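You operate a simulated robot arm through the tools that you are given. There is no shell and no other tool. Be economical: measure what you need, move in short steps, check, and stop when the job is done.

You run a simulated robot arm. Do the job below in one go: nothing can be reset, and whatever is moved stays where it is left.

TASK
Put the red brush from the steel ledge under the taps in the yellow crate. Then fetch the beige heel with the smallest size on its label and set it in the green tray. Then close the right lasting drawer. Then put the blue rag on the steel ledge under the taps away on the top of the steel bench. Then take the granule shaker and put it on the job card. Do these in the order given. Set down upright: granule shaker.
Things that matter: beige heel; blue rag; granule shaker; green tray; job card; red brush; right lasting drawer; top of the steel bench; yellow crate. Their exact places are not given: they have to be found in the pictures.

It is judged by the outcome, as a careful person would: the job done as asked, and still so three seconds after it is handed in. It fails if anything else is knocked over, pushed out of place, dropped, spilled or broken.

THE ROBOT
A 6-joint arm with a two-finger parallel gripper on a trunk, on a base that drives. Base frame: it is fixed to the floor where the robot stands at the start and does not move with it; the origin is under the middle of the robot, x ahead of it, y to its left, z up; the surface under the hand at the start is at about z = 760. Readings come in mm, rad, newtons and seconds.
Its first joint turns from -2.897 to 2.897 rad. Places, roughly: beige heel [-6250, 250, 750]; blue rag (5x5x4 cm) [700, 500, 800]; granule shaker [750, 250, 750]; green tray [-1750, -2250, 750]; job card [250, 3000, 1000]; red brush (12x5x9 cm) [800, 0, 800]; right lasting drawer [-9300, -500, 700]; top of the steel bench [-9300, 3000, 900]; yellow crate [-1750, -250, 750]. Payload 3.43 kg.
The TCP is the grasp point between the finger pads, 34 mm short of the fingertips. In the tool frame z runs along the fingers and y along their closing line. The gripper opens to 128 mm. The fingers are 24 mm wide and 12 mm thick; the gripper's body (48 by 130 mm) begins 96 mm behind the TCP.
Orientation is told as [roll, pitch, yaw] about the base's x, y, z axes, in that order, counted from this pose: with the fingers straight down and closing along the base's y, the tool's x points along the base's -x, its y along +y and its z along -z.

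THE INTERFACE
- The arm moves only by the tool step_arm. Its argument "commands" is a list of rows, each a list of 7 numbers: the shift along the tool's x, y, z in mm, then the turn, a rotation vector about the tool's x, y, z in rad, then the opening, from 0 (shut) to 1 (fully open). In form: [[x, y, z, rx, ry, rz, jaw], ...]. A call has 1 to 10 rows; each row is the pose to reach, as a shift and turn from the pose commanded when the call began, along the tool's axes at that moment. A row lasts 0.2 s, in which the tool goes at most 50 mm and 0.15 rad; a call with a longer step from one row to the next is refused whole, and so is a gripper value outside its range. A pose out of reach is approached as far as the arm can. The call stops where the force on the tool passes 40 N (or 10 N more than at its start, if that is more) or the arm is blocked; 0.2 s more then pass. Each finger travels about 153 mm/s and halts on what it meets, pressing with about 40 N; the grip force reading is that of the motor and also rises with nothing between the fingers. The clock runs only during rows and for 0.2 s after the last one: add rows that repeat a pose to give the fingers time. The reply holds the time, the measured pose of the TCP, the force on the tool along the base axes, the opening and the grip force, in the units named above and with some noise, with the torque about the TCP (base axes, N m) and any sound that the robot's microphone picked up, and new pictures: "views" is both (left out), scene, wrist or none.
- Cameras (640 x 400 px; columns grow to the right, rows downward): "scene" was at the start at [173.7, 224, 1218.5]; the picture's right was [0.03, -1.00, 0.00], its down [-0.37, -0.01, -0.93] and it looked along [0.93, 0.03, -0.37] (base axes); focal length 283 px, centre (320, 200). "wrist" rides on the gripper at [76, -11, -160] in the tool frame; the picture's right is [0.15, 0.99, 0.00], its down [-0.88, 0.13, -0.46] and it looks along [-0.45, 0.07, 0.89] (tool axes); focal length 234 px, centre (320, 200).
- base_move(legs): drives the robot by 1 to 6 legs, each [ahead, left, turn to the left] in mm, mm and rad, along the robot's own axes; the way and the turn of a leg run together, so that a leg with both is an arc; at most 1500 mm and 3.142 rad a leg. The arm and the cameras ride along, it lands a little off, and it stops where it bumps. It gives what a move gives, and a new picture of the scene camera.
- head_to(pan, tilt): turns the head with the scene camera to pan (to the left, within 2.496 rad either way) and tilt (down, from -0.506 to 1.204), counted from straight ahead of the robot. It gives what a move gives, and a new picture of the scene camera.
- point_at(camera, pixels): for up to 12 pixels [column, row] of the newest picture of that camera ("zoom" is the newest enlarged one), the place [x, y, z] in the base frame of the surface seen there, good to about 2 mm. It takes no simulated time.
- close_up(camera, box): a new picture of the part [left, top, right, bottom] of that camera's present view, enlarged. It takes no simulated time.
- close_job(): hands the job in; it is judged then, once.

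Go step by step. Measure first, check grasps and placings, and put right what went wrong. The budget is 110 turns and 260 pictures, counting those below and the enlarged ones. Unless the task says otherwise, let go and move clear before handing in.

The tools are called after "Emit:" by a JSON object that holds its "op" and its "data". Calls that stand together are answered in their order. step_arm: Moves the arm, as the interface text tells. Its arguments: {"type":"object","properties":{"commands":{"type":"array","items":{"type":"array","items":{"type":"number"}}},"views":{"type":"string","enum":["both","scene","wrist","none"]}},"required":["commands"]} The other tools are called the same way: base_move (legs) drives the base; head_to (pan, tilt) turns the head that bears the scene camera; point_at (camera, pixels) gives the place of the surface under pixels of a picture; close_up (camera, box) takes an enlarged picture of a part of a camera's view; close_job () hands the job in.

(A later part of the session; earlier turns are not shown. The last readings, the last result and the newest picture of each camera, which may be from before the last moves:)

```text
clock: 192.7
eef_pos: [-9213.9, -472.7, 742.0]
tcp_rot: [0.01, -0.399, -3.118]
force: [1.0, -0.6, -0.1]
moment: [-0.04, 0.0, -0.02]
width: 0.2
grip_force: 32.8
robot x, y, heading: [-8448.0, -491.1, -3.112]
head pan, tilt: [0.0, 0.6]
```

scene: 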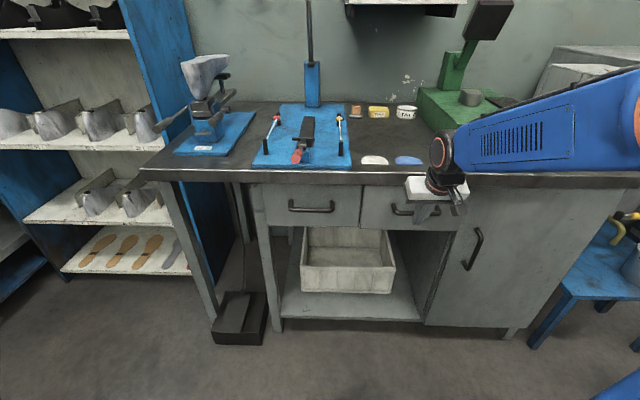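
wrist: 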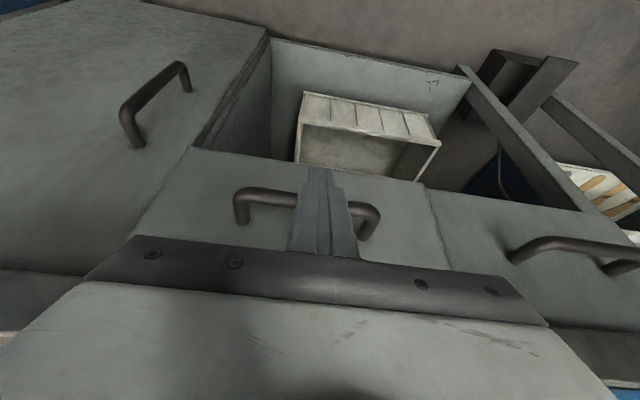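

Nearly shut. Pushing on until the stop is felt.

Emit:
{"op": "step_arm", "data": {"commands": [[-9, 0, 4, 0, 0, 0, 0], [-16, 0, 7, 0, 0, 0, 0], [-23, 0, 10, 0, 0, 0, 0], [-30, 0, 13, 0, 0, 0, 0]], "views": "wrist"}}

Emit:
{"op": "point_at", "data": {"camera": "wrist", "pixels": [[180, 230], [400, 200], [470, 230], [250, 170], [220, 110]]}}

```text
clock: 193.2
eef_pos: [-9223.0, -472.7, 738.8]
tcp_rot: [0.01, -0.39, -3.119]
force: [3.3, 0.2, -1.1]
moment: [0.05, -0.08, -0.07]
width: 0.0
grip_force: 33.0
robot x, y, heading: [-8446.8, -494.8, -3.111]
head pan, tilt: [0.0, 0.6]
stopped in row 2: the force on the tool passed its limit at 50 N (the readings are from after the stop); the commanded pose is now the measured one
```

wrist: 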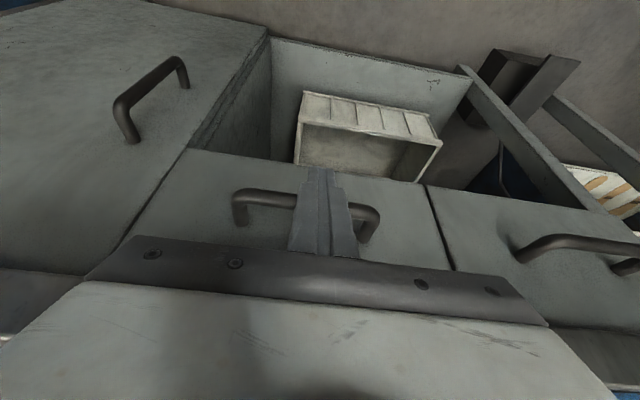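

```text
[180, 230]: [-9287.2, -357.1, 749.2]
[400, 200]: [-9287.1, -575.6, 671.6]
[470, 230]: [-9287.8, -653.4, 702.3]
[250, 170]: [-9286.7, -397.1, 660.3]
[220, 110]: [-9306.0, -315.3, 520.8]
```

The drawer is flush (−9287 for both). Backing off and raising the arm.

Emit:
{"op": "step_arm", "data": {"commands": [[40, 0, -17, 0, 0, 0, 0], [80, 0, -35, 0, 0, 0, 0], [110, 0, -60, 0, 0.05, 0, 0], [130, 0, -100, 0, 0.12, 0, 0], [125, 0, -145, 0, 0.2, 0, 0], [120, 0, -190, 0, 0.26, 0, 0], [110, 0, -235, 0, 0.32, 0, 0], [120, 0, -280, 0, 0.39, 0, 0], [130, 0, -320, 0, 0.39, 0, 0]], "views": "scene"}}

```text
clock: 195.2
eef_pos: [-8981.1, -464.7, 986.6]
tcp_rot: [0.007, 0.001, -3.116]
force: [-0.8, 0.0, -0.1]
moment: [0.02, -0.03, -0.02]
width: 0.0
grip_force: 32.3
robot x, y, heading: [-8447.9, -495.6, -3.109]
head pan, tilt: [0.0, 0.6]
```

scene: 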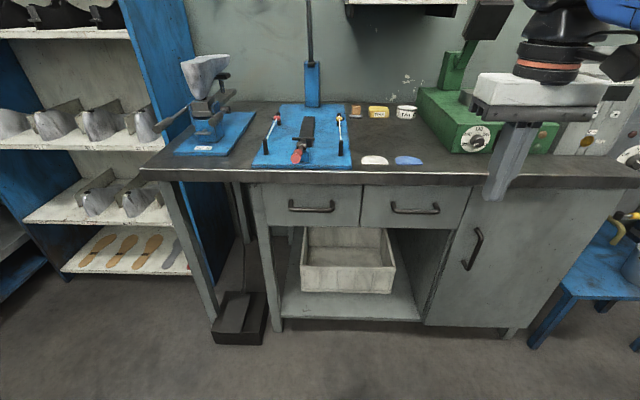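

Drawer closed. Quick look to the right toward the steel bench (−9300,3000) to plan the later route.

Emit:
{"op": "head_to", "data": {"pan": -1.75, "tilt": 0.2}}

Emit:
{"op": "point_at", "data": {"camera": "scene", "pixels": [[100, 250], [200, 300], [320, 300], [420, 300], [520, 300], [300, 220], [400, 220], [500, 220], [600, 300]]}}

```text
clock: 197.0
eef_pos: [-8982.0, -464.0, 985.6]
tcp_rot: [0.007, 0.0, -3.114]
force: [0.2, -0.1, -0.1]
moment: [-0.01, 0.01, -0.01]
width: 0.0
grip_force: 33.6
robot x, y, heading: [-8451.3, -492.7, -3.11]
head pan, tilt: [-1.751, 0.201]
```

scene: 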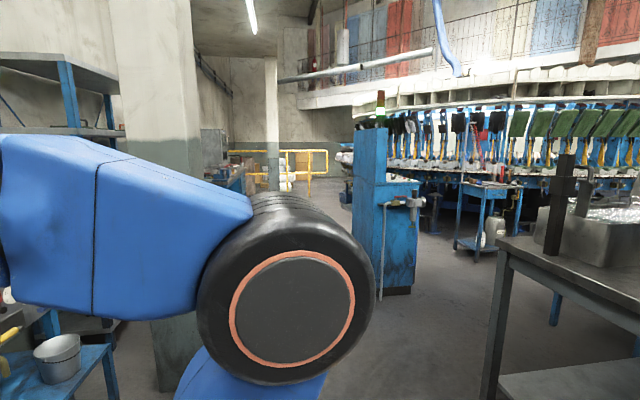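

```text
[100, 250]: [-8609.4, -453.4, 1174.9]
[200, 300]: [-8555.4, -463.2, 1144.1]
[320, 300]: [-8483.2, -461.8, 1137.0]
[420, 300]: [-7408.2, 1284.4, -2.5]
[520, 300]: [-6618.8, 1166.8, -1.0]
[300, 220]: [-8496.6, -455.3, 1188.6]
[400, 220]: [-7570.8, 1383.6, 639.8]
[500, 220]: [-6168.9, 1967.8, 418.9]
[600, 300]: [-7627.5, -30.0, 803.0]
```

Now return for the rag: strafe left to the aisle, turn around, drive back along y≈−1230.

Emit:
{"op": "base_move", "data": {"legs": [[0, 740, 0], [0, 0, 3.11], [1500, 0, 0], [1500, 0, 0], [1000, 0, 0]]}}

```text
clock: 227.6
eef_pos: [-3840.4, -1100.5, 985.5]
tcp_rot: [0.005, 0.001, 0.035]
force: [0.6, 0.0, 0.0]
moment: [0.01, -0.01, -0.02]
width: 0.0
grip_force: 32.9
robot x, y, heading: [-4373.0, -1079.8, 0.04]
head pan, tilt: [-1.751, 0.201]
```

scene: 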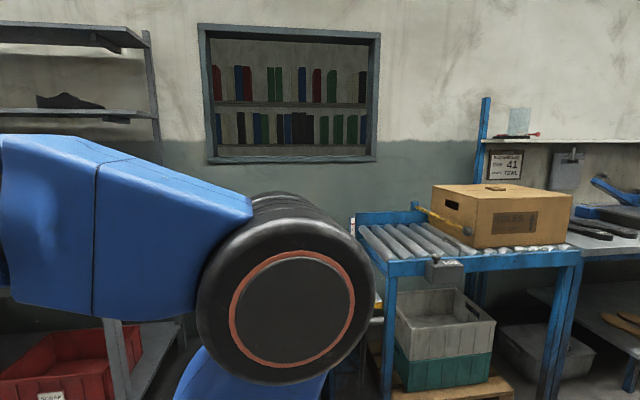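

Slight heading drift (0.04); correct and continue to x≈−350, then strafe left to y≈300.

Emit:
{"op": "base_move", "data": {"legs": [[300, -110, -0.04], [1500, 0, 0], [1500, 0, 0], [720, 0, 0]]}}

Emit:
{"op": "head_to", "data": {"pan": 0.6, "tilt": 0.35}}

```text
clock: 247.2
eef_pos: [157.3, -1133.6, 987.0]
tcp_rot: [0.006, 0.0, 0.033]
force: [-0.4, -0.3, -0.2]
moment: [0.0, 0.02, 0.01]
width: 0.3
grip_force: 33.5
robot x, y, heading: [-375.2, -1106.3, 0.034]
head pan, tilt: [-1.751, 0.201]
```

scene: 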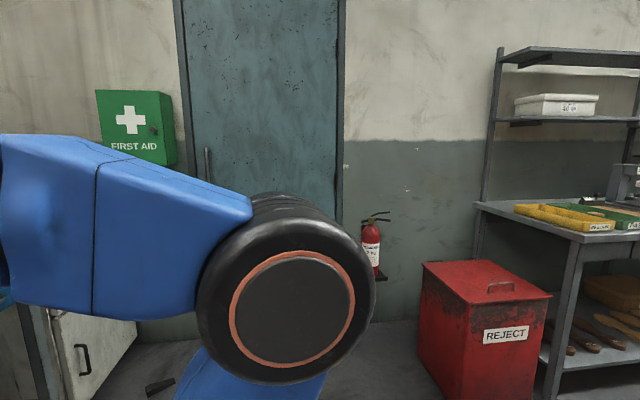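

```text
clock: 249.4
eef_pos: [157.5, -1133.7, 986.0]
tcp_rot: [0.008, -0.002, 0.033]
force: [0.4, 0.1, -0.8]
moment: [-0.02, 0.02, 0.02]
width: 0.2
grip_force: 32.6
robot x, y, heading: [-376.0, -1106.4, 0.033]
head pan, tilt: [0.6, 0.351]
```

scene: 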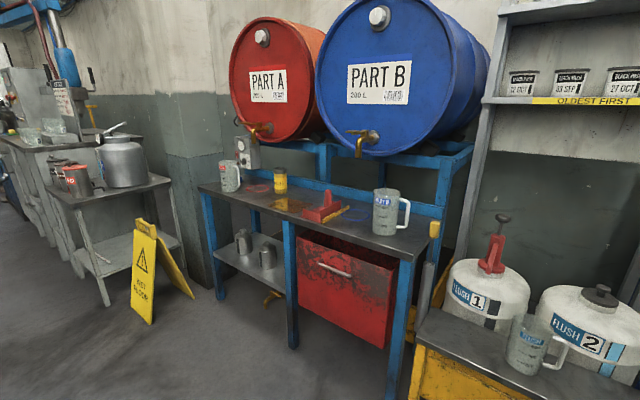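

A wet-floor sign stands at (155,275) left of the ledge. Measuring it with the ledge corners.

Emit:
{"op": "point_at", "data": {"camera": "scene", "pixels": [[140, 320], [190, 295], [200, 187], [290, 222], [410, 258], [230, 185], [217, 290], [180, 160], [160, 240], [150, 275], [110, 310], [60, 190]]}}

```text
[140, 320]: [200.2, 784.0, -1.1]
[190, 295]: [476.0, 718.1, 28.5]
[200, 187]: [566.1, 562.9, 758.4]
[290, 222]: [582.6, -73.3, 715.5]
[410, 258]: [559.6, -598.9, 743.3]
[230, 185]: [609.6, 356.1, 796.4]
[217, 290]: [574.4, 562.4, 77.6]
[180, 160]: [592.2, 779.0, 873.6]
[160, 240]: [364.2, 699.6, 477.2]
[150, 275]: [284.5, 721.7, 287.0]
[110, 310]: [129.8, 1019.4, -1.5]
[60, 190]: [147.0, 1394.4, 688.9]
```

Ledge front x≈560; sign clear if I keep y≤300. Driving to about (0,280).

Emit:
{"op": "base_move", "data": {"legs": [[0, 0, -0.033], [0, 1386, 0], [370, 0, 0]]}}

Emit:
{"op": "head_to", "data": {"pan": 0.2, "tilt": 0.5}}

```text
clock: 258.6
eef_pos: [521.3, 236.7, 985.5]
tcp_rot: [0.008, -0.001, 0.006]
force: [0.8, 0.4, -0.1]
moment: [-0.02, -0.02, 0.02]
width: 0.0
grip_force: 33.1
robot x, y, heading: [-6.7, 276.7, 0.005]
head pan, tilt: [0.6, 0.351]
```

scene: 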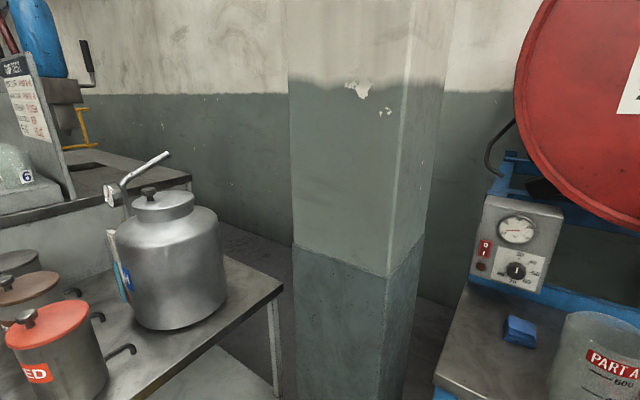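

```text
clock: 259.5
eef_pos: [522.3, 236.6, 986.0]
tcp_rot: [0.007, -0.001, 0.005]
force: [-0.5, 0.3, -0.2]
moment: [0.05, -0.02, 0.03]
width: 0.0
grip_force: 33.1
robot x, y, heading: [-10.8, 280.7, 0.007]
head pan, tilt: [0.201, 0.499]
```

scene: 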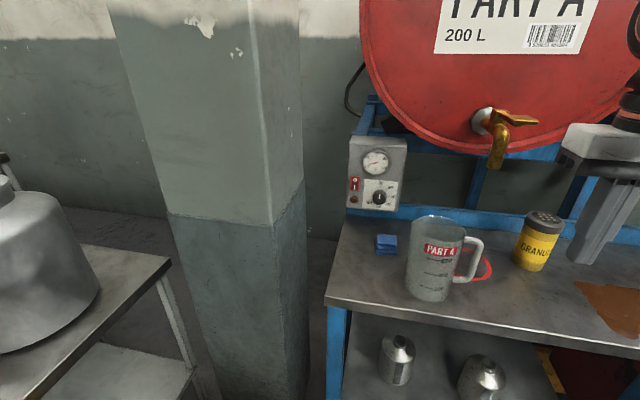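

The blue rag is at (386,243), beside the jug and below the gauge box. Measuring all clearances.

Emit:
{"op": "point_at", "data": {"camera": "scene", "pixels": [[386, 237], [377, 236], [396, 237], [386, 250], [378, 253], [396, 253], [410, 240], [430, 220], [408, 215], [370, 205], [410, 290], [360, 140]]}}

Emit:
{"op": "close_up", "data": {"camera": "scene", "box": [340, 120, 500, 320]}}

```text
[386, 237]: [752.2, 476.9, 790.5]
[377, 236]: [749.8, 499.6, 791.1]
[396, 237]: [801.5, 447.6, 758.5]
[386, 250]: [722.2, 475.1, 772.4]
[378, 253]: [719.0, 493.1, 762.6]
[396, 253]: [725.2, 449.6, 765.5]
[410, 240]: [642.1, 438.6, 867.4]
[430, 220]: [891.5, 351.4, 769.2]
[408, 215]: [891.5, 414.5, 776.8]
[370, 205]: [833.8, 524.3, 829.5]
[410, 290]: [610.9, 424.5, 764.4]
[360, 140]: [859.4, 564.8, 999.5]
```

```text
2.00 times, centred on (420, 220) of scene
```

zoom: 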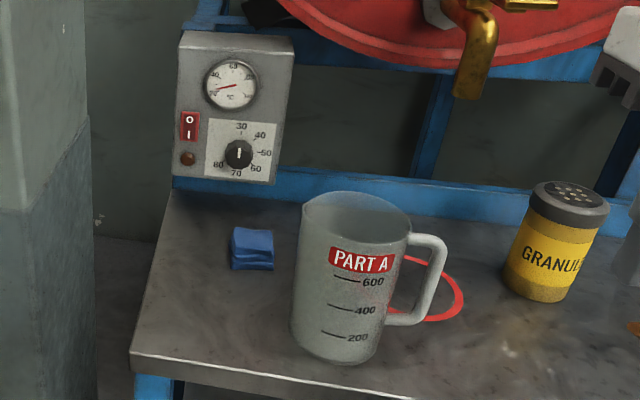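

Rag: centre about (744,475), top z 791; jug edge y≤438, gauge box x≥834. I'll grip along x (yaw −90°), first shifting left over the ledge front while turning.

Emit:
{"op": "step_arm", "data": {"commands": [[0, 25, -5, 0, 0, 0.15, 0.2], [0, 50, -10, 0, 0, 0.3, 0.4], [0, 75, -10, 0, 0, 0.45, 0.6], [0, 100, -10, 0, 0, 0.6, 0.6], [0, 125, -10, 0, 0, 0.75, 0.6], [0, 150, -10, 0, 0, 0.9, 0.6], [0, 175, -10, 0, 0, 1.05, 0.6], [0, 200, -10, 0, 0, 1.2, 0.6], [0, 225, -10, 0, 0, 1.35, 0.6], [0, 243, -10, 0, 0, 1.5, 0.6]], "views": "none"}}

```text
clock: 261.7
eef_pos: [520.2, 482.2, 1000.6]
tcp_rot: [0.003, 0.007, -1.498]
force: [0.0, -0.8, -0.7]
moment: [0.02, -0.02, 0.01]
width: 77.1
grip_force: 0.1
robot x, y, heading: [-11.0, 276.3, 0.009]
head pan, tilt: [0.201, 0.499]
```

Now forward over the rag, keeping height.

Emit:
{"op": "step_arm", "data": {"commands": [[-4, 45, 0, 0, 0, 0.07, 0.6], [-7, 90, 0, 0, 0, 0.07, 0.6], [-10, 135, 0, 0, 0, 0.07, 0.6], [-13, 180, 5, 0, 0, 0.07, 0.6], [-16, 221, 25, 0, 0, 0.07, 0.6], [-16, 221, 60, 0, 0, 0.07, 0.6], [-16, 221, 90, 0, 0, 0.07, 0.6]]}}

```text
clock: 263.3
eef_pos: [740.2, 483.3, 910.7]
tcp_rot: [0.0, 0.007, -1.566]
force: [-0.1, 0.1, -0.4]
moment: [0.02, -0.03, 0.0]
width: 76.7
grip_force: 0.0
robot x, y, heading: [-12.8, 280.4, 0.01]
head pan, tilt: [0.201, 0.499]
```

scene: 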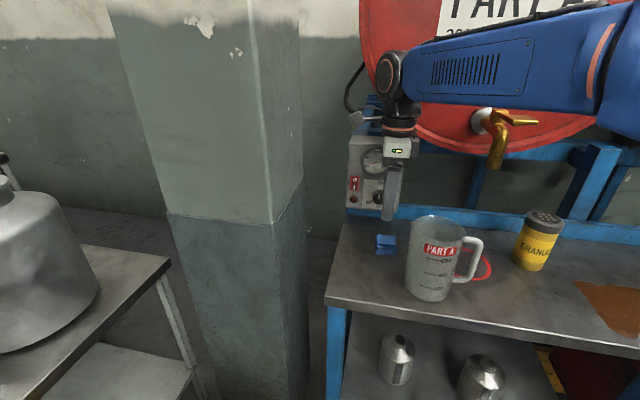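
wrist: 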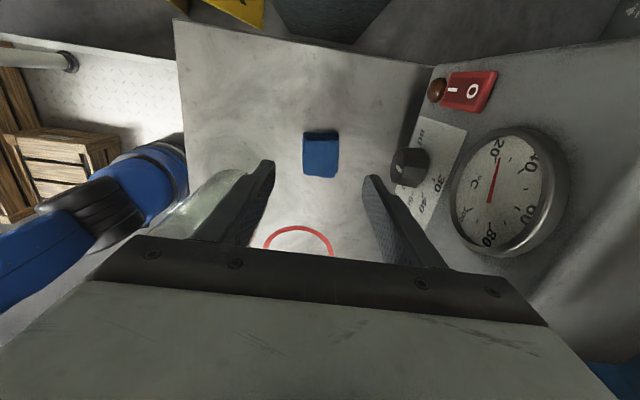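

Checking clearance of the gauge knob/dial against the hand and rag's location.

Emit:
{"op": "point_at", "data": {"camera": "wrist", "pixels": [[398, 170], [412, 150], [440, 88], [320, 160], [305, 140], [337, 140], [306, 170], [335, 175], [530, 220], [505, 190], [200, 210]]}}

```text
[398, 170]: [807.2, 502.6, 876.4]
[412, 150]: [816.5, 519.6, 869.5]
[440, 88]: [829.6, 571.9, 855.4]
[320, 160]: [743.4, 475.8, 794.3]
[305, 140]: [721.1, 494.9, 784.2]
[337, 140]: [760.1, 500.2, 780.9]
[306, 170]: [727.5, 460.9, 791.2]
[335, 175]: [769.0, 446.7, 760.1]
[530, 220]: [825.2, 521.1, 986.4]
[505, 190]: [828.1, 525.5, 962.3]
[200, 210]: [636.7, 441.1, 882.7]
```

Knob (y≥502, z≈876) and jug leave room at y≈474; gripping slightly high keeps the hand above both. Lowering.

Emit:
{"op": "step_arm", "data": {"commands": [[-9, -1, 20, 0, 0, 0, 0.58], [-9, -1, 60, 0, 0, 0, 0.58], [-9, -1, 90, 0, 0, 0, 0.58], [-9, -1, 106, 0, 0, 0, 0.58], [-9, -1, 106, 0, 0, 0, 0.3], [-9, -1, 106, 0, 0, 0, 0.1], [-9, -1, 106, 0, 0, 0, 0.0], [-9, -1, 106, 0, 0, 0, 0.0]]}}

```text
clock: 265.1
eef_pos: [741.7, 476.7, 800.5]
tcp_rot: [0.001, 0.007, -1.564]
force: [-0.4, 0.4, 0.0]
moment: [0.01, -0.03, 0.01]
width: 45.5
grip_force: 40.2
robot x, y, heading: [-8.3, 281.2, 0.005]
head pan, tilt: [0.201, 0.499]
```

scene: 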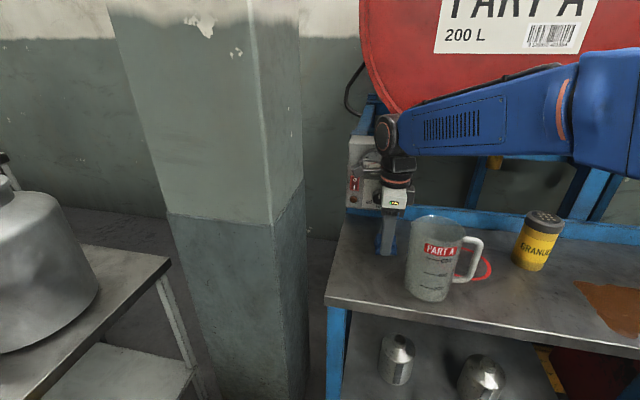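
wrist: 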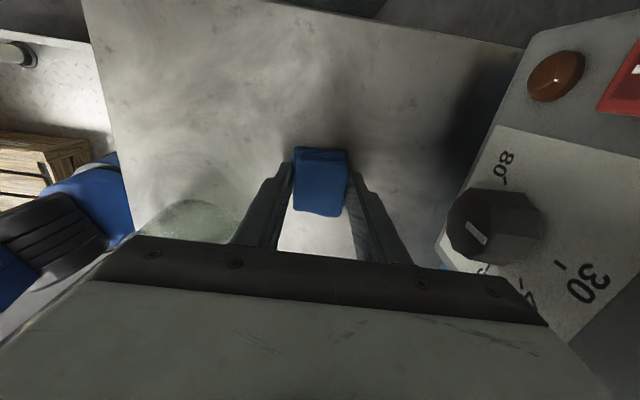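

Rag gripped (45.5 mm; its base is 40 mm under the TCP). Lift straight up, then draw back.

Emit:
{"op": "step_arm", "data": {"commands": [[0, 0, -40, 0, 0, 0, 0], [0, 0, -85, 0, 0, 0, 0], [0, 0, -130, 0, 0, 0, 0], [0, 0, -175, 0, 0, 0, 0], [0, -30, -195, 0, 0, 0, 0], [0, -75, -200, 0, 0, 0, 0], [0, -120, -200, 0, 0, 0, 0], [0, -165, -200, 0, 0, 0, 0], [0, -210, -200, 0, 0, 0, 0]], "views": "scene"}}

```text
clock: 267.1
eef_pos: [529.9, 470.8, 1002.3]
tcp_rot: [0.0, 0.007, -1.565]
force: [0.2, 0.5, -0.8]
moment: [-0.01, 0.0, 0.01]
width: 44.4
grip_force: 40.2
robot x, y, heading: [-10.9, 280.6, 0.012]
head pan, tilt: [0.201, 0.499]
```

scene: 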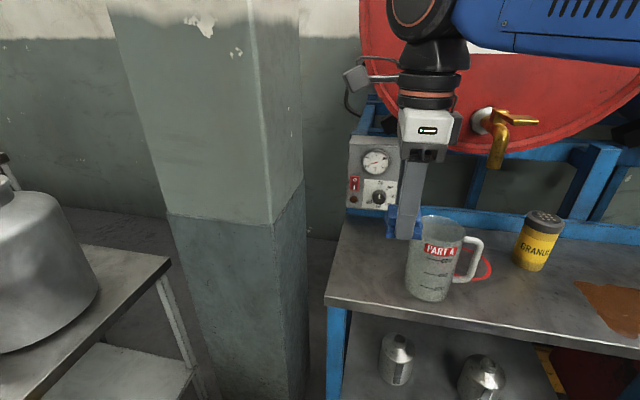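

Rag in hand. Long drive: back to the aisle, turn around, and go down it again.

Emit:
{"op": "base_move", "data": {"legs": [[-370, 0, 0], [0, -1490, 0], [0, 0, -3.14], [1500, 0, 0], [1500, 0, 0], [1000, 0, 0]]}}

```text
clock: 302.2
eef_pos: [-4824.9, -1719.5, 1002.0]
tcp_rot: [0.0, 0.007, 1.639]
force: [-0.3, -0.7, -0.2]
moment: [-0.05, 0.04, -0.02]
width: 42.6
grip_force: 40.3
robot x, y, heading: [-4295.8, -1493.9, -3.073]
head pan, tilt: [0.201, 0.499]
```

scene: 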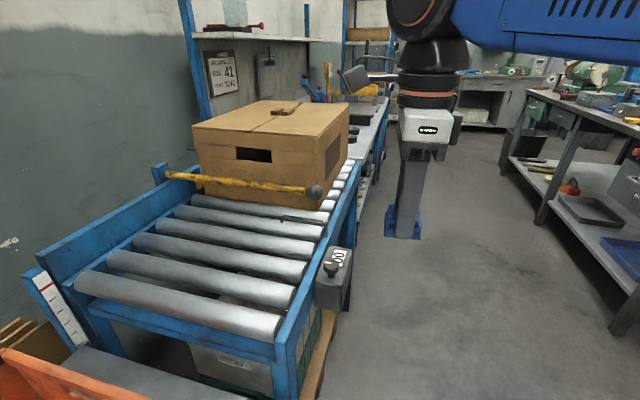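

Drifted toward the roller table; correcting heading and shifting right, then on to x≈−8350.

Emit:
{"op": "base_move", "data": {"legs": [[0, -280, -0.068], [1500, 0, 0], [1500, 0, 0], [1050, 0, 0]]}}

Emit:
{"op": "head_to", "data": {"pan": -1.5, "tilt": 0.35}}

```text
clock: 323.6
eef_pos: [-8962.9, -1550.7, 1002.4]
tcp_rot: [0.0, 0.007, 1.596]
force: [0.0, 0.4, -1.0]
moment: [0.01, 0.01, 0.01]
width: 42.7
grip_force: 39.8
robot x, y, heading: [-8424.8, -1345.5, -3.113]
head pan, tilt: [0.201, 0.499]
```

scene: 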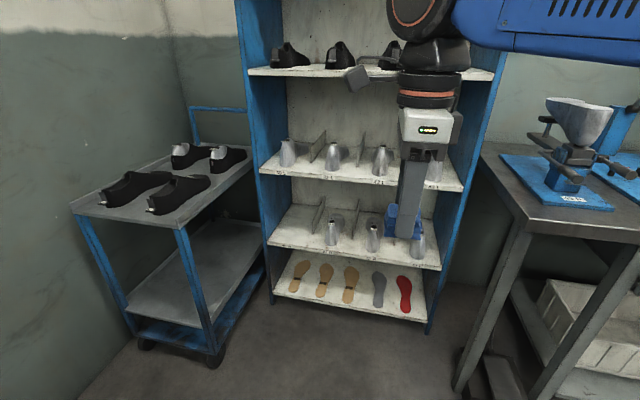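

```text
clock: 325.3
eef_pos: [-8962.7, -1550.1, 1002.4]
tcp_rot: [-0.001, 0.008, 1.595]
force: [0.9, 0.5, -1.1]
moment: [-0.01, -0.04, 0.02]
width: 42.5
grip_force: 40.4
robot x, y, heading: [-8423.9, -1347.0, -3.113]
head pan, tilt: [-1.499, 0.351]
```

scene: 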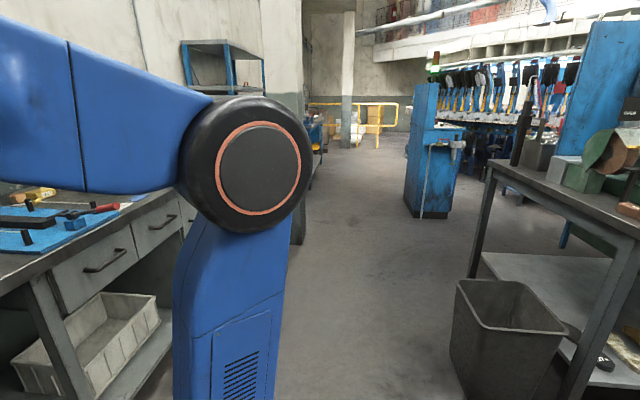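

A clear corridor toward +y between the column and blue cabinet. Measuring its sides.

Emit:
{"op": "point_at", "data": {"camera": "scene", "pixels": [[301, 235], [422, 215], [408, 200], [455, 310], [330, 175], [318, 160], [380, 240], [310, 135], [345, 140], [260, 85], [405, 160]]}}

Emit:
{"op": "close_up", "data": {"camera": "scene", "box": [290, 60, 450, 180]}}

```text
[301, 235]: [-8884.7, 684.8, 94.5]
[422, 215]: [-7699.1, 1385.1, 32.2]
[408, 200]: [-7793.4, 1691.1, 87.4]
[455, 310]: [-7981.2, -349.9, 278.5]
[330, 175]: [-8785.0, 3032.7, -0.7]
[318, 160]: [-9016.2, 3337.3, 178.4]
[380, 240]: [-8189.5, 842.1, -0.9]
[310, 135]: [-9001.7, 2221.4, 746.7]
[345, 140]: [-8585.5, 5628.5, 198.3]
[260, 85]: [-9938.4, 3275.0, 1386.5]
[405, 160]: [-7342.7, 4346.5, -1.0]
```

```text
3.33 times, centred on (370, 120) of scene
```

zoom: 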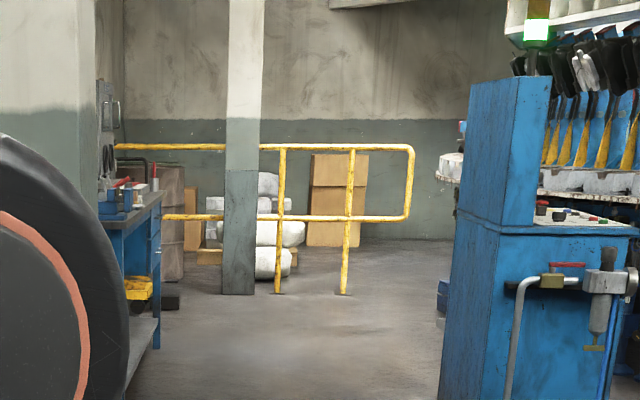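

Corridor x −8885…−7793. I'll turn to face +y and drive up its middle.

Emit:
{"op": "base_move", "data": {"legs": [[0, 0, -1.599], [300, -70, 0], [1500, 0, 0], [1000, 0, 0]]}}

Emit:
{"op": "head_to", "data": {"pan": 0.6, "tilt": 0.3}}

```text
clock: 343.1
eef_pos: [-8447.5, 1969.0, 1002.1]
tcp_rot: [0.0, 0.007, -0.017]
force: [0.0, 0.2, -1.2]
moment: [0.0, -0.02, 0.02]
width: 42.6
grip_force: 40.3
robot x, y, heading: [-8269.9, 1424.8, 1.559]
head pan, tilt: [-1.499, 0.351]
```

scene: 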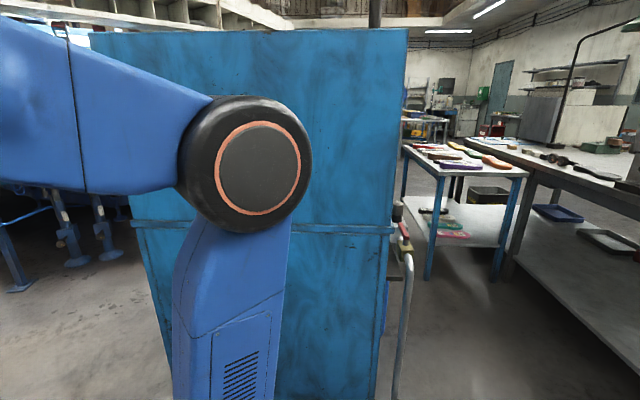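

```text
clock: 345.1
eef_pos: [-8447.3, 1970.1, 1002.0]
tcp_rot: [0.001, 0.007, -0.017]
force: [-0.5, -0.7, -0.9]
moment: [0.01, 0.0, 0.02]
width: 42.7
grip_force: 40.1
robot x, y, heading: [-8270.2, 1424.3, 1.558]
head pan, tilt: [0.6, 0.3]
```

scene: 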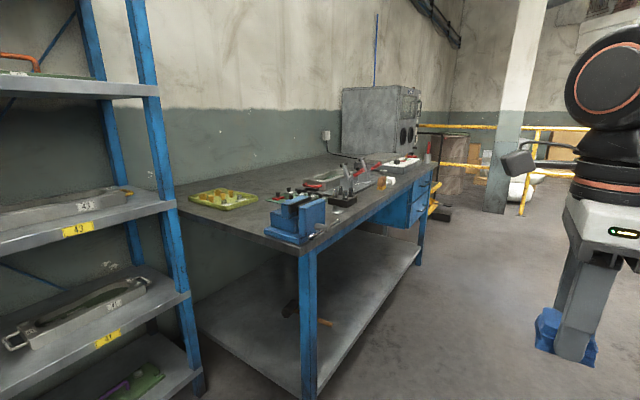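

This is the steel-topped bench. Measuring free spots on its top.

Emit:
{"op": "point_at", "data": {"camera": "scene", "pixels": [[300, 252], [260, 180], [330, 225], [360, 210], [285, 185], [255, 195], [300, 170], [295, 215], [340, 195], [390, 185], [425, 175], [400, 190]]}}

Emit:
{"op": "close_up", "data": {"camera": "scene", "box": [170, 120, 450, 270]}}

```text
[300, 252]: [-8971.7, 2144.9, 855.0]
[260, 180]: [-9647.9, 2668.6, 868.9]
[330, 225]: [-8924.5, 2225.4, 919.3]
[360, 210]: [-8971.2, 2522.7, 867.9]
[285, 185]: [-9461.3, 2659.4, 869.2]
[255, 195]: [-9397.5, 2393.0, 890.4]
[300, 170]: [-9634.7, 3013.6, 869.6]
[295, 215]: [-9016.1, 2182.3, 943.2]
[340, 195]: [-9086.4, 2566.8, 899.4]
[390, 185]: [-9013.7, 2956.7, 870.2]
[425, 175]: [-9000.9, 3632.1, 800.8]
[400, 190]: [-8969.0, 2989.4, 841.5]
```

```text
2.29 times, centred on (310, 195) of scene
```

zoom: 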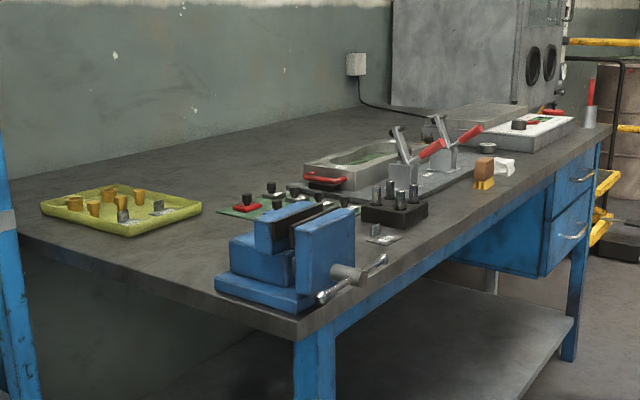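

I'll drive alongside the bench and face it for a better view.

Emit:
{"op": "base_move", "data": {"legs": [[1270, 0, 0], [0, 0, 1.583]]}}

Emit:
{"op": "head_to", "data": {"pan": 0.0, "tilt": 0.4}}

```text
clock: 355.4
eef_pos: [-8787.5, 2523.8, 1002.9]
tcp_rot: [0.001, 0.007, 1.559]
force: [0.3, -0.5, -0.9]
moment: [0.02, 0.0, -0.01]
width: 42.7
grip_force: 39.7
robot x, y, heading: [-8247.6, 2705.4, 3.134]
head pan, tilt: [0.6, 0.3]
```

scene: 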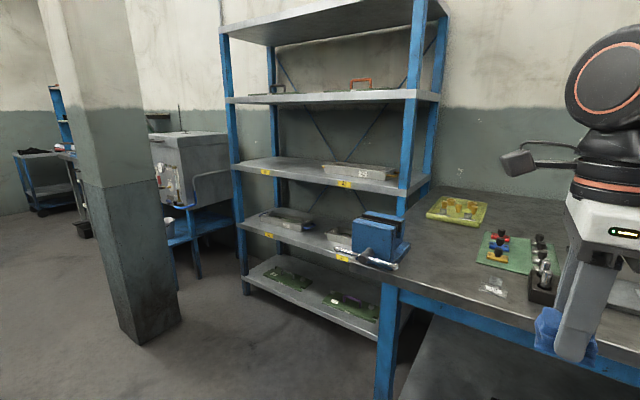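

```text
clock: 356.4
eef_pos: [-8786.9, 2524.7, 1002.5]
tcp_rot: [-0.001, 0.007, 1.559]
force: [0.6, -0.7, -1.1]
moment: [0.02, 0.0, -0.02]
width: 42.7
grip_force: 39.8
robot x, y, heading: [-8245.4, 2707.5, 3.133]
head pan, tilt: [0.0, 0.4]
```

scene: 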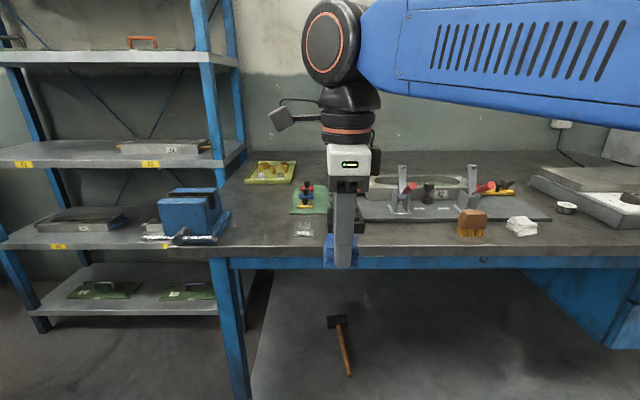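

Free spots seem at (405,232) and (258,218). Measuring surroundings.

Emit:
{"op": "point_at", "data": {"camera": "scene", "pixels": [[400, 232], [430, 235], [400, 220], [458, 236], [400, 250], [258, 215], [260, 235], [228, 225], [290, 232], [292, 212], [380, 235], [540, 235]]}}

```text
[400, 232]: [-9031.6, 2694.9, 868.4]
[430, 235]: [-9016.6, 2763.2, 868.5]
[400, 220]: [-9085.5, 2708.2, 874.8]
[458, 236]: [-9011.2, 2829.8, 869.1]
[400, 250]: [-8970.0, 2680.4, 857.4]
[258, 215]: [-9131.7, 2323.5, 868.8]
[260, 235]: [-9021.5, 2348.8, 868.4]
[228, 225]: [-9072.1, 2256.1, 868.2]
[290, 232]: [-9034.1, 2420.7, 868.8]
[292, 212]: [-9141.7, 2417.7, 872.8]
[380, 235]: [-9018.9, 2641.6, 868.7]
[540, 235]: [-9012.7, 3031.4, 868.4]
```

Spot (−9028,2715) is clear bench top at z 868. Moving the rag there.

Emit:
{"op": "step_arm", "data": {"commands": [[-45, 0, 0, 0, 0, 0, 0], [-90, 0, 0, 0, 0, 0, 0], [-135, 0, 0, 0, 0, 0, 0], [-178, 10, 0, 0, 0, 0, 0], [-190, 55, 0, 0, 0, 0, 0], [-190, 100, 0, 0, 0, 0, 0], [-190, 145, 0, 0, 0, 0, 0], [-190, 190, 0, 0, 0, 0, 0], [-188, 235, 0, 0, 0, 0, 0], [-188, 241, 0, 0, 0, 0, 0]]}}

```text
clock: 358.5
eef_pos: [-9018.0, 2718.6, 1001.3]
tcp_rot: [-0.006, 0.008, 1.558]
force: [8.8, -0.9, 4.0]
moment: [0.01, 0.01, 0.02]
width: 42.5
grip_force: 39.6
robot x, y, heading: [-8241.9, 2708.5, 3.133]
head pan, tilt: [0.0, 0.4]
stopped in row 10: the force on the tool passed its limit at 64 N (the readings are from after the stop); the commanded pose is now the measured one
```

scene: 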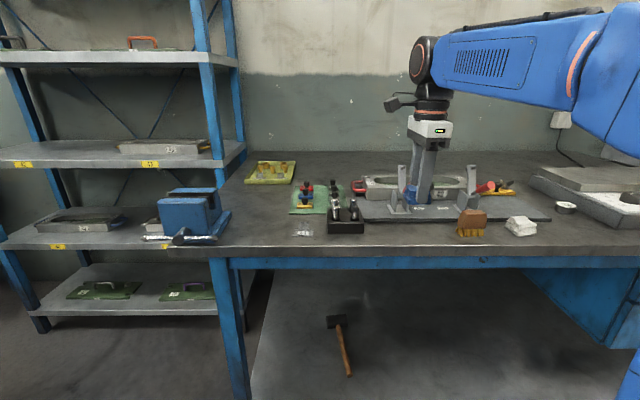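
wrist: 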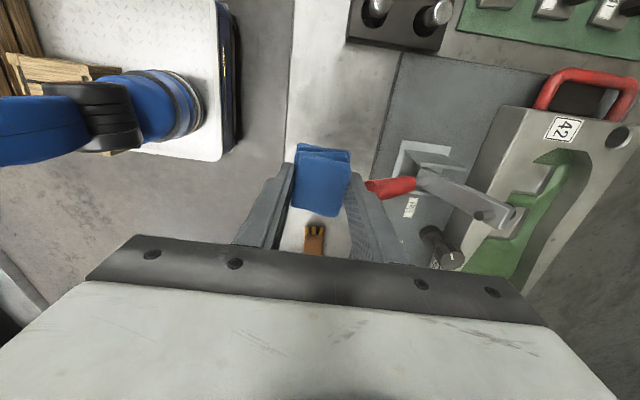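

The finger touched the red clamp lever. Backing away and checking whether anything shifted.

Emit:
{"op": "step_arm", "data": {"commands": [[0, -25, 0, 0, 0, 0, 0], [0, -60, -10, 0, 0, 0, 0], [0, -100, -30, 0, 0, 0, 0], [0, -140, -50, 0, 0, 0, 0]]}}

Emit:
{"op": "close_up", "data": {"camera": "scene", "box": [220, 130, 600, 270]}}

```text
clock: 359.5
eef_pos: [-8877.1, 2716.2, 1053.7]
tcp_rot: [-0.007, 0.007, 1.557]
force: [0.4, -0.2, -0.9]
moment: [0.01, -0.05, -0.04]
width: 42.7
grip_force: 40.1
robot x, y, heading: [-8244.9, 2707.1, 3.133]
head pan, tilt: [0.0, 0.4]
```

scene: 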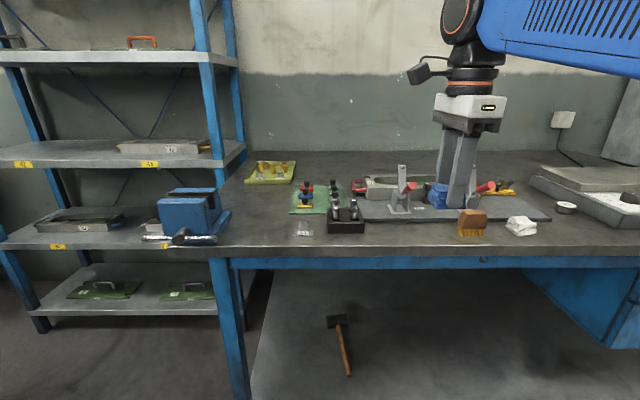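
wrist: 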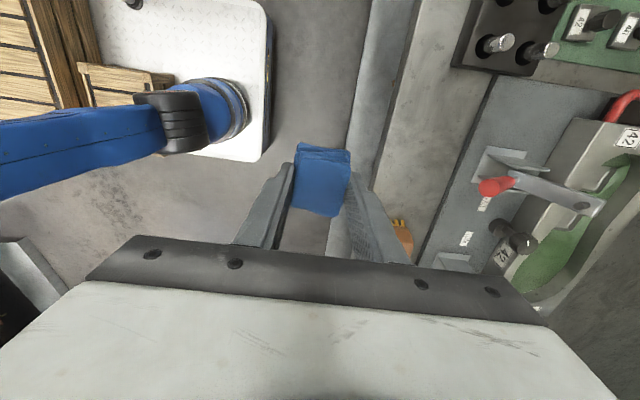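

```text
1.68 times, centred on (410, 200) of scene
```

zoom: 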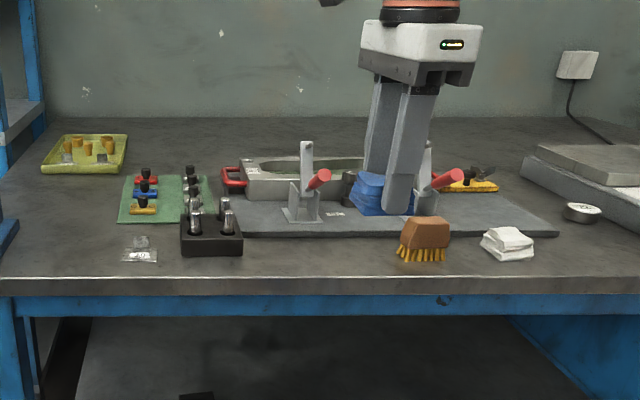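

Fixture looks unmoved. A roomier spot is at the front right, near (570,240); verifying it and the plate position.

Emit:
{"op": "point_at", "data": {"camera": "scene", "pixels": [[400, 221], [560, 238], [590, 238], [566, 215], [575, 207], [537, 225], [600, 222], [590, 250], [403, 190], [486, 187]]}}

```text
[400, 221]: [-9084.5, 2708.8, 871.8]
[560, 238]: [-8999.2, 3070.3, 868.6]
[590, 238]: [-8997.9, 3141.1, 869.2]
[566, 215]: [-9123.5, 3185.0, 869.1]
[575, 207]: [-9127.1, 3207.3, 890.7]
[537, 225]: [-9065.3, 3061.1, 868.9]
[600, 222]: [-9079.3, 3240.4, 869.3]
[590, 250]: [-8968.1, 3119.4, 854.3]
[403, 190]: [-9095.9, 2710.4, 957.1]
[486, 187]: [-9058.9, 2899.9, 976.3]
```

Plate is where it was. Sliding right at the current standoff, then in to (−9035,3110).

Emit:
{"op": "step_arm", "data": {"commands": [[-48, 0, 0, 0, 0, 0, 0], [-96, 0, 0, 0, 0, 0, 0], [-144, 0, 0, 0, 0, 0, 0], [-192, 0, 0, 0, 0, 0, 0], [-240, 0, 0, 0, 0, 0, 0], [-288, 0, 0, 0, 0, 0, 0], [-336, 0, 0, 0, 0, 0, 0], [-380, 0, 0, 0, 0, 0, 0], [-393, 40, 0, 0, 0, 0, 0], [-392, 85, 0, 0, 0, 0, 0]], "views": "none"}}

Emit:
{"op": "step_arm", "data": {"commands": [[0, 38, 0, 0, 0, 0, 0], [0, 73, 20, 0, 0, 0, 0], [0, 73, 65, 0, 0, 0, 0], [0, 73, 105, 0, 0, 0, 0]]}}

```text
clock: 361.7
eef_pos: [-8958.2, 3114.3, 1050.1]
tcp_rot: [-0.004, 0.008, 1.558]
force: [0.1, -0.8, 0.4]
moment: [0.02, 0.07, -0.02]
width: 42.4
grip_force: 39.9
robot x, y, heading: [-8243.0, 2707.0, 3.135]
head pan, tilt: [0.0, 0.4]
```

```text
clock: 362.7
eef_pos: [-9030.2, 3111.4, 939.9]
tcp_rot: [-0.007, 0.007, 1.558]
force: [-0.7, -0.4, 0.4]
moment: [-0.02, 0.04, 0.02]
width: 42.6
grip_force: 40.4
robot x, y, heading: [-8246.2, 2701.5, 3.134]
head pan, tilt: [0.0, 0.4]
```

scene: 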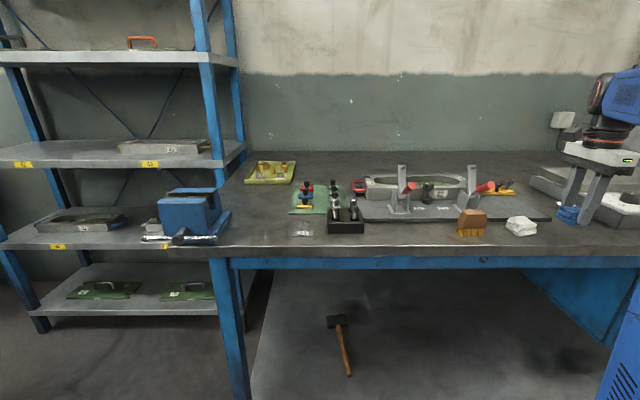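
wrist: 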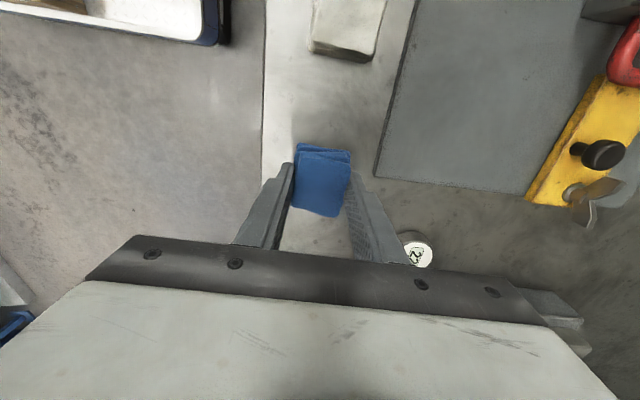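

Clear below. Lower 30 mm and let go.

Emit:
{"op": "step_arm", "data": {"commands": [[0, 0, 20, 0, 0, 0, 0], [0, 0, 31, 0, 0, 0, 0], [0, 0, 31, 0, 0, 0, 0.3], [0, 0, 31, 0, 0, 0, 0.52], [0, 0, 31, 0, 0, 0, 0.52], [0, 0, -10, 0, 0, 0, 0.52], [0, 0, -55, 0, 0, 0, 0.52], [0, 0, -100, 0, 0, 0, 0.52]], "views": "wrist"}}

```text
clock: 364.5
eef_pos: [-9029.3, 3106.0, 1041.7]
tcp_rot: [-0.004, 0.008, 1.559]
force: [0.7, 0.7, -0.1]
moment: [-0.02, 0.01, -0.03]
width: 66.6
grip_force: 0.0
robot x, y, heading: [-8243.3, 2712.5, 3.133]
head pan, tilt: [0.0, 0.4]
```

wrist: 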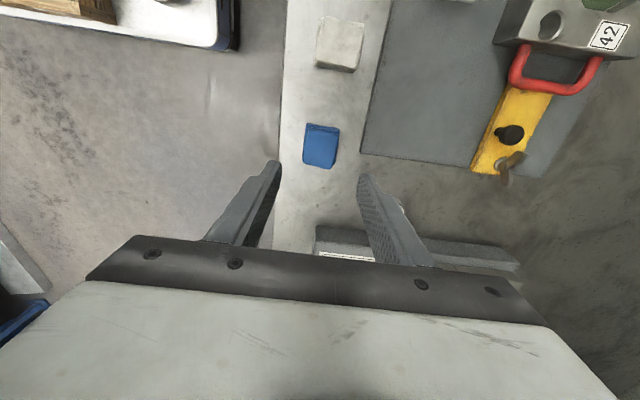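

The rag rests on the bench top. Verifying its position relative to the edge while retracting.

Emit:
{"op": "point_at", "data": {"camera": "wrist", "pixels": [[320, 145], [306, 130], [305, 163], [336, 160], [290, 140]]}}

Emit:
{"op": "step_arm", "data": {"commands": [[0, -45, 0, 0, 0, 0, 0.3], [40, -75, 0, 0, 0, 0, 0.1], [85, -95, 0, 0, 0, 0, 0], [125, -120, 0, 0, 0, 0, 0], [165, -145, 0, 0, 0, 0, 0], [205, -170, 0, 0, 0, 0, 0], [245, -195, 0, 0, 0, 0, 0], [285, -215, 0, 0, 0, 0, 0], [325, -235, 0, 0, 0, 0, 0], [365, -245, 0, 0, 0, 0, 0]], "views": "none"}}

```text
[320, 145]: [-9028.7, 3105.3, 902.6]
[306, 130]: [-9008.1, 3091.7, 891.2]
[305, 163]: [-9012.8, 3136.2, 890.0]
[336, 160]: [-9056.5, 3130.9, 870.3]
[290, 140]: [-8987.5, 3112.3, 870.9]
```

```text
clock: 366.7
eef_pos: [-8789.2, 2741.2, 1046.6]
tcp_rot: [-0.006, 0.007, 1.56]
force: [-0.6, -0.7, 0.1]
moment: [0.01, 0.0, 0.0]
width: 0.0
grip_force: 33.3
robot x, y, heading: [-8244.5, 2705.7, 3.135]
head pan, tilt: [0.0, 0.4]
```

Rag sits safely inside the edge. Now heading back for the shaker the way I came.

Emit:
{"op": "base_move", "data": {"legs": [[0, 0, 1.577], [0, -150, 0], [1500, 0, 0], [1500, 0, 0], [950, 0, 0], [0, 0, 1.57]]}}

```text
clock: 394.1
eef_pos: [-7918.6, -1267.8, 1048.1]
tcp_rot: [-0.006, 0.007, -1.633]
force: [0.3, -0.3, 0.2]
moment: [0.01, -0.02, 0.03]
width: 0.0
grip_force: 33.1
robot x, y, heading: [-8460.9, -1204.2, -0.054]
head pan, tilt: [0.0, 0.4]
```

scene: 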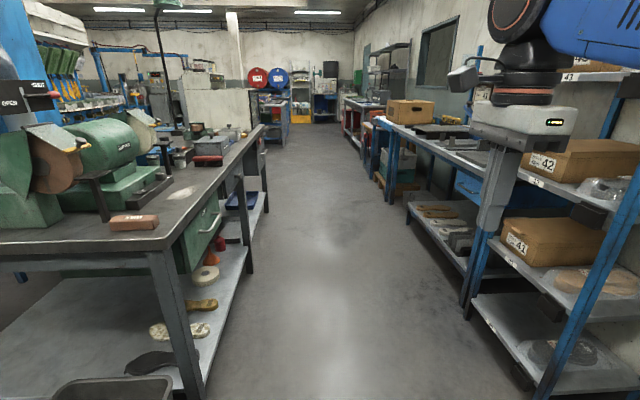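

Correcting heading (+0.054) and driving back up the aisle.

Emit:
{"op": "base_move", "data": {"legs": [[0, 0, 0.054], [1500, 0, 0], [1500, 0, 0], [1000, 0, 0]]}}

```text
clock: 413.8
eef_pos: [-3898.8, -1303.0, 1047.5]
tcp_rot: [-0.004, 0.007, -1.595]
force: [-0.2, -0.4, -0.5]
moment: [-0.01, 0.02, 0.01]
width: 0.0
grip_force: 33.1
robot x, y, heading: [-4451.9, -1262.6, -0.022]
head pan, tilt: [0.0, 0.4]
```

scene: 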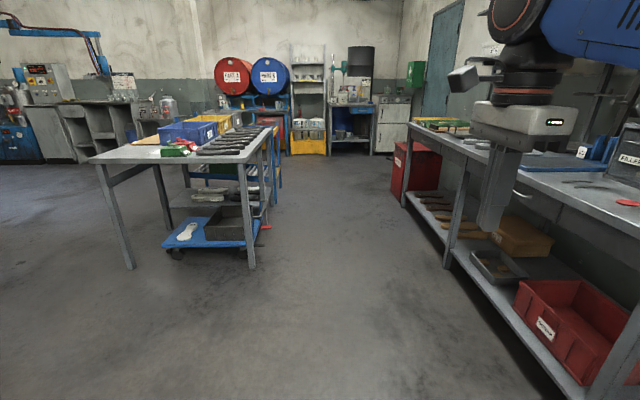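

Continuing to x≈−370 then strafing left toward the shaker.

Emit:
{"op": "base_move", "data": {"legs": [[0, 40, 0.022], [1500, 0, 0], [1500, 0, 0], [1080, 0, 0], [0, 1330, 0]]}}

Emit:
{"op": "head_to", "data": {"pan": 0.0, "tilt": 0.4}}

```text
clock: 440.4
eef_pos: [350.1, -167.5, 1046.3]
tcp_rot: [-0.004, 0.008, -1.651]
force: [0.1, -0.2, -0.2]
moment: [0.04, 0.02, -0.01]
width: 0.0
grip_force: 33.1
robot x, y, heading: [-193.7, -98.7, -0.08]
head pan, tilt: [0.0, 0.4]
```

scene: 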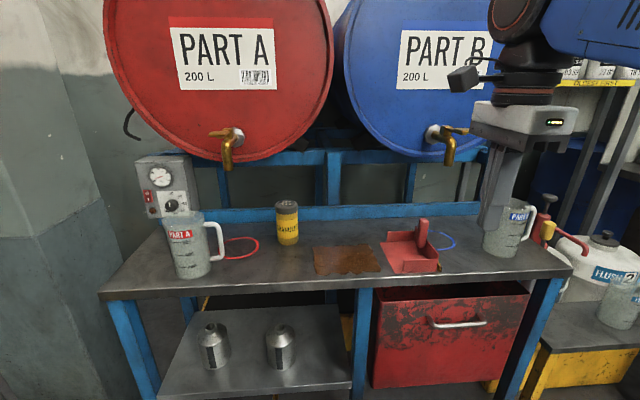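

```text
clock: 441.0
eef_pos: [350.1, -166.8, 1046.5]
tcp_rot: [-0.005, 0.007, -1.651]
force: [-0.2, -0.6, -0.2]
moment: [0.03, 0.01, 0.01]
width: 0.0
grip_force: 33.3
robot x, y, heading: [-195.0, -98.3, -0.079]
head pan, tilt: [0.0, 0.4]
```

scene: 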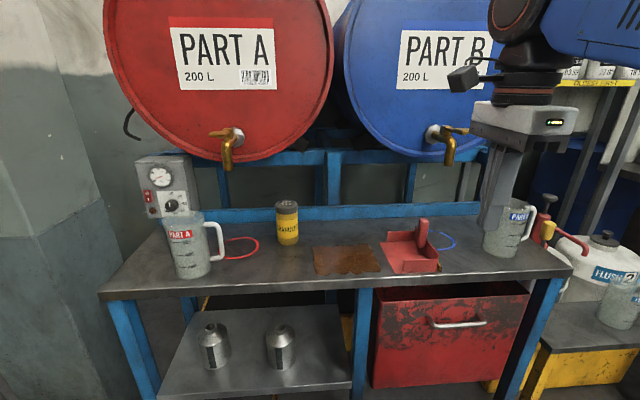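

Shaker at (288,222). I'll square up: turn +0.08 and move to about (−40,140).

Emit:
{"op": "base_move", "data": {"legs": [[0, 0, 0.08], [150, 240, 0]]}}

Emit:
{"op": "point_at", "data": {"camera": "scene", "pixels": [[320, 200]]}}

```text
clock: 443.4
eef_pos: [504.4, 111.8, 1047.3]
tcp_rot: [-0.006, 0.008, -1.57]
force: [-0.3, -0.2, 0.0]
moment: [0.02, 0.02, -0.02]
width: 0.3
grip_force: 32.5
robot x, y, heading: [-41.8, 141.3, 0.009]
head pan, tilt: [0.0, 0.4]
```

scene: 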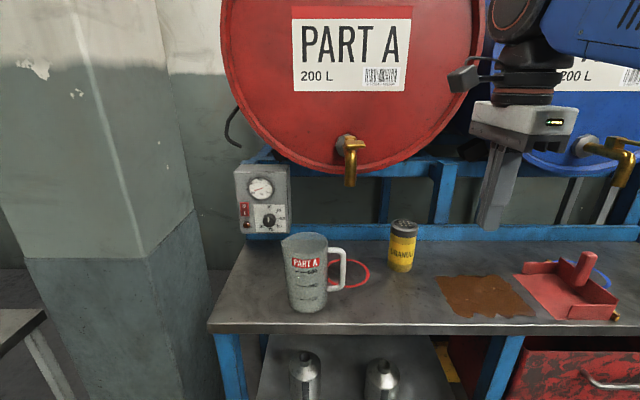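

```text
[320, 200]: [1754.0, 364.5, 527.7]
```

Emit:
{"op": "point_at", "data": {"camera": "scene", "pixels": [[404, 222], [392, 222], [415, 226], [402, 250], [390, 250], [412, 252], [400, 270], [404, 228], [332, 255], [345, 260], [350, 185], [404, 218]]}}

Emit:
{"op": "step_arm", "data": {"commands": [[10, 0, 0, 0, 0, -0.15, 0.2], [20, 0, 0, 0, 0, -0.3, 0.4], [30, 0, 0, 0, 0, -0.45, 0.6], [38, 0, 0, 0, 0, -0.6, 0.8], [38, 0, 0, 0, 0, -0.75, 0.8], [38, 0, 0, 0, 0, -0.9, 0.8], [38, 0, 0, 0, 0, -1.05, 0.8], [38, 0, 0, 0, 0, -1.2, 0.8], [38, 0, 0, 0, 0, -1.35, 0.8], [38, 0, 0, 0, 0, -1.5, 0.8]], "views": "none"}}

```text
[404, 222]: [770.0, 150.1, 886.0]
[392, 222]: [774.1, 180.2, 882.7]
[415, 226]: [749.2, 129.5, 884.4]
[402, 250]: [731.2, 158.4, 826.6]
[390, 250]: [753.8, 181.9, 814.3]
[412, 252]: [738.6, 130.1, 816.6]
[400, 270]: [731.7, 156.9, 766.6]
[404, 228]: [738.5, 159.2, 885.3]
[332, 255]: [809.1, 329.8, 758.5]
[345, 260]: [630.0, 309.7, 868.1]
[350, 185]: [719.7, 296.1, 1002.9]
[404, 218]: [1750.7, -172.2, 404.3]
```

```text
clock: 445.6
eef_pos: [506.8, 150.2, 1047.5]
tcp_rot: [0.007, 0.006, -0.067]
force: [0.4, 0.1, -0.4]
moment: [0.0, -0.01, -0.04]
width: 102.1
grip_force: 0.0
robot x, y, heading: [-40.0, 137.4, 0.007]
head pan, tilt: [0.0, 0.4]
```

Shaker: axis about (760,156), radius 29, top z 886. Moving over it, then checking.

Emit:
{"op": "step_arm", "data": {"commands": [[-45, 5, 0, 0, 0, -0.03, 0.8], [-90, 10, 10, 0, 0, -0.07, 0.8], [-135, 15, 25, 0, 0, -0.07, 0.8], [-180, 20, 45, 0, 0, -0.07, 0.8], [-222, 23, 65, 0, 0, -0.07, 0.8], [-252, 23, 80, 0, 0, -0.07, 0.8], [-252, 23, 80, 0, 0, -0.07, 0.8]]}}

```text
clock: 447.2
eef_pos: [759.0, 156.4, 966.1]
tcp_rot: [0.006, 0.005, 0.0]
force: [-0.2, 0.2, 0.0]
moment: [0.02, 0.0, 0.03]
width: 102.7
grip_force: 0.1
robot x, y, heading: [-39.0, 138.9, 0.005]
head pan, tilt: [0.0, 0.4]
```

scene: 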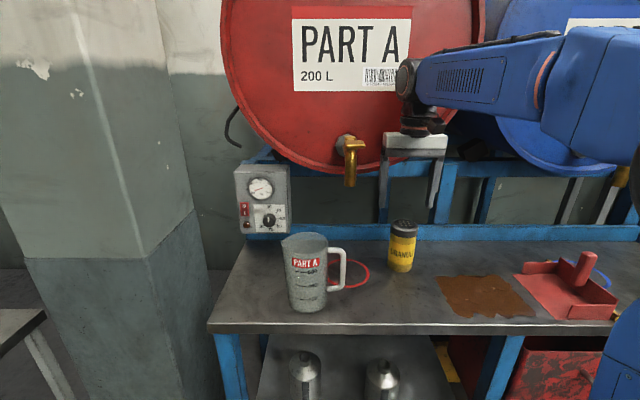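
wrist: 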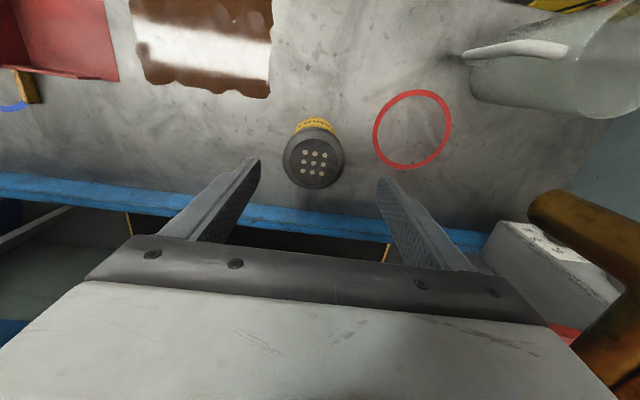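

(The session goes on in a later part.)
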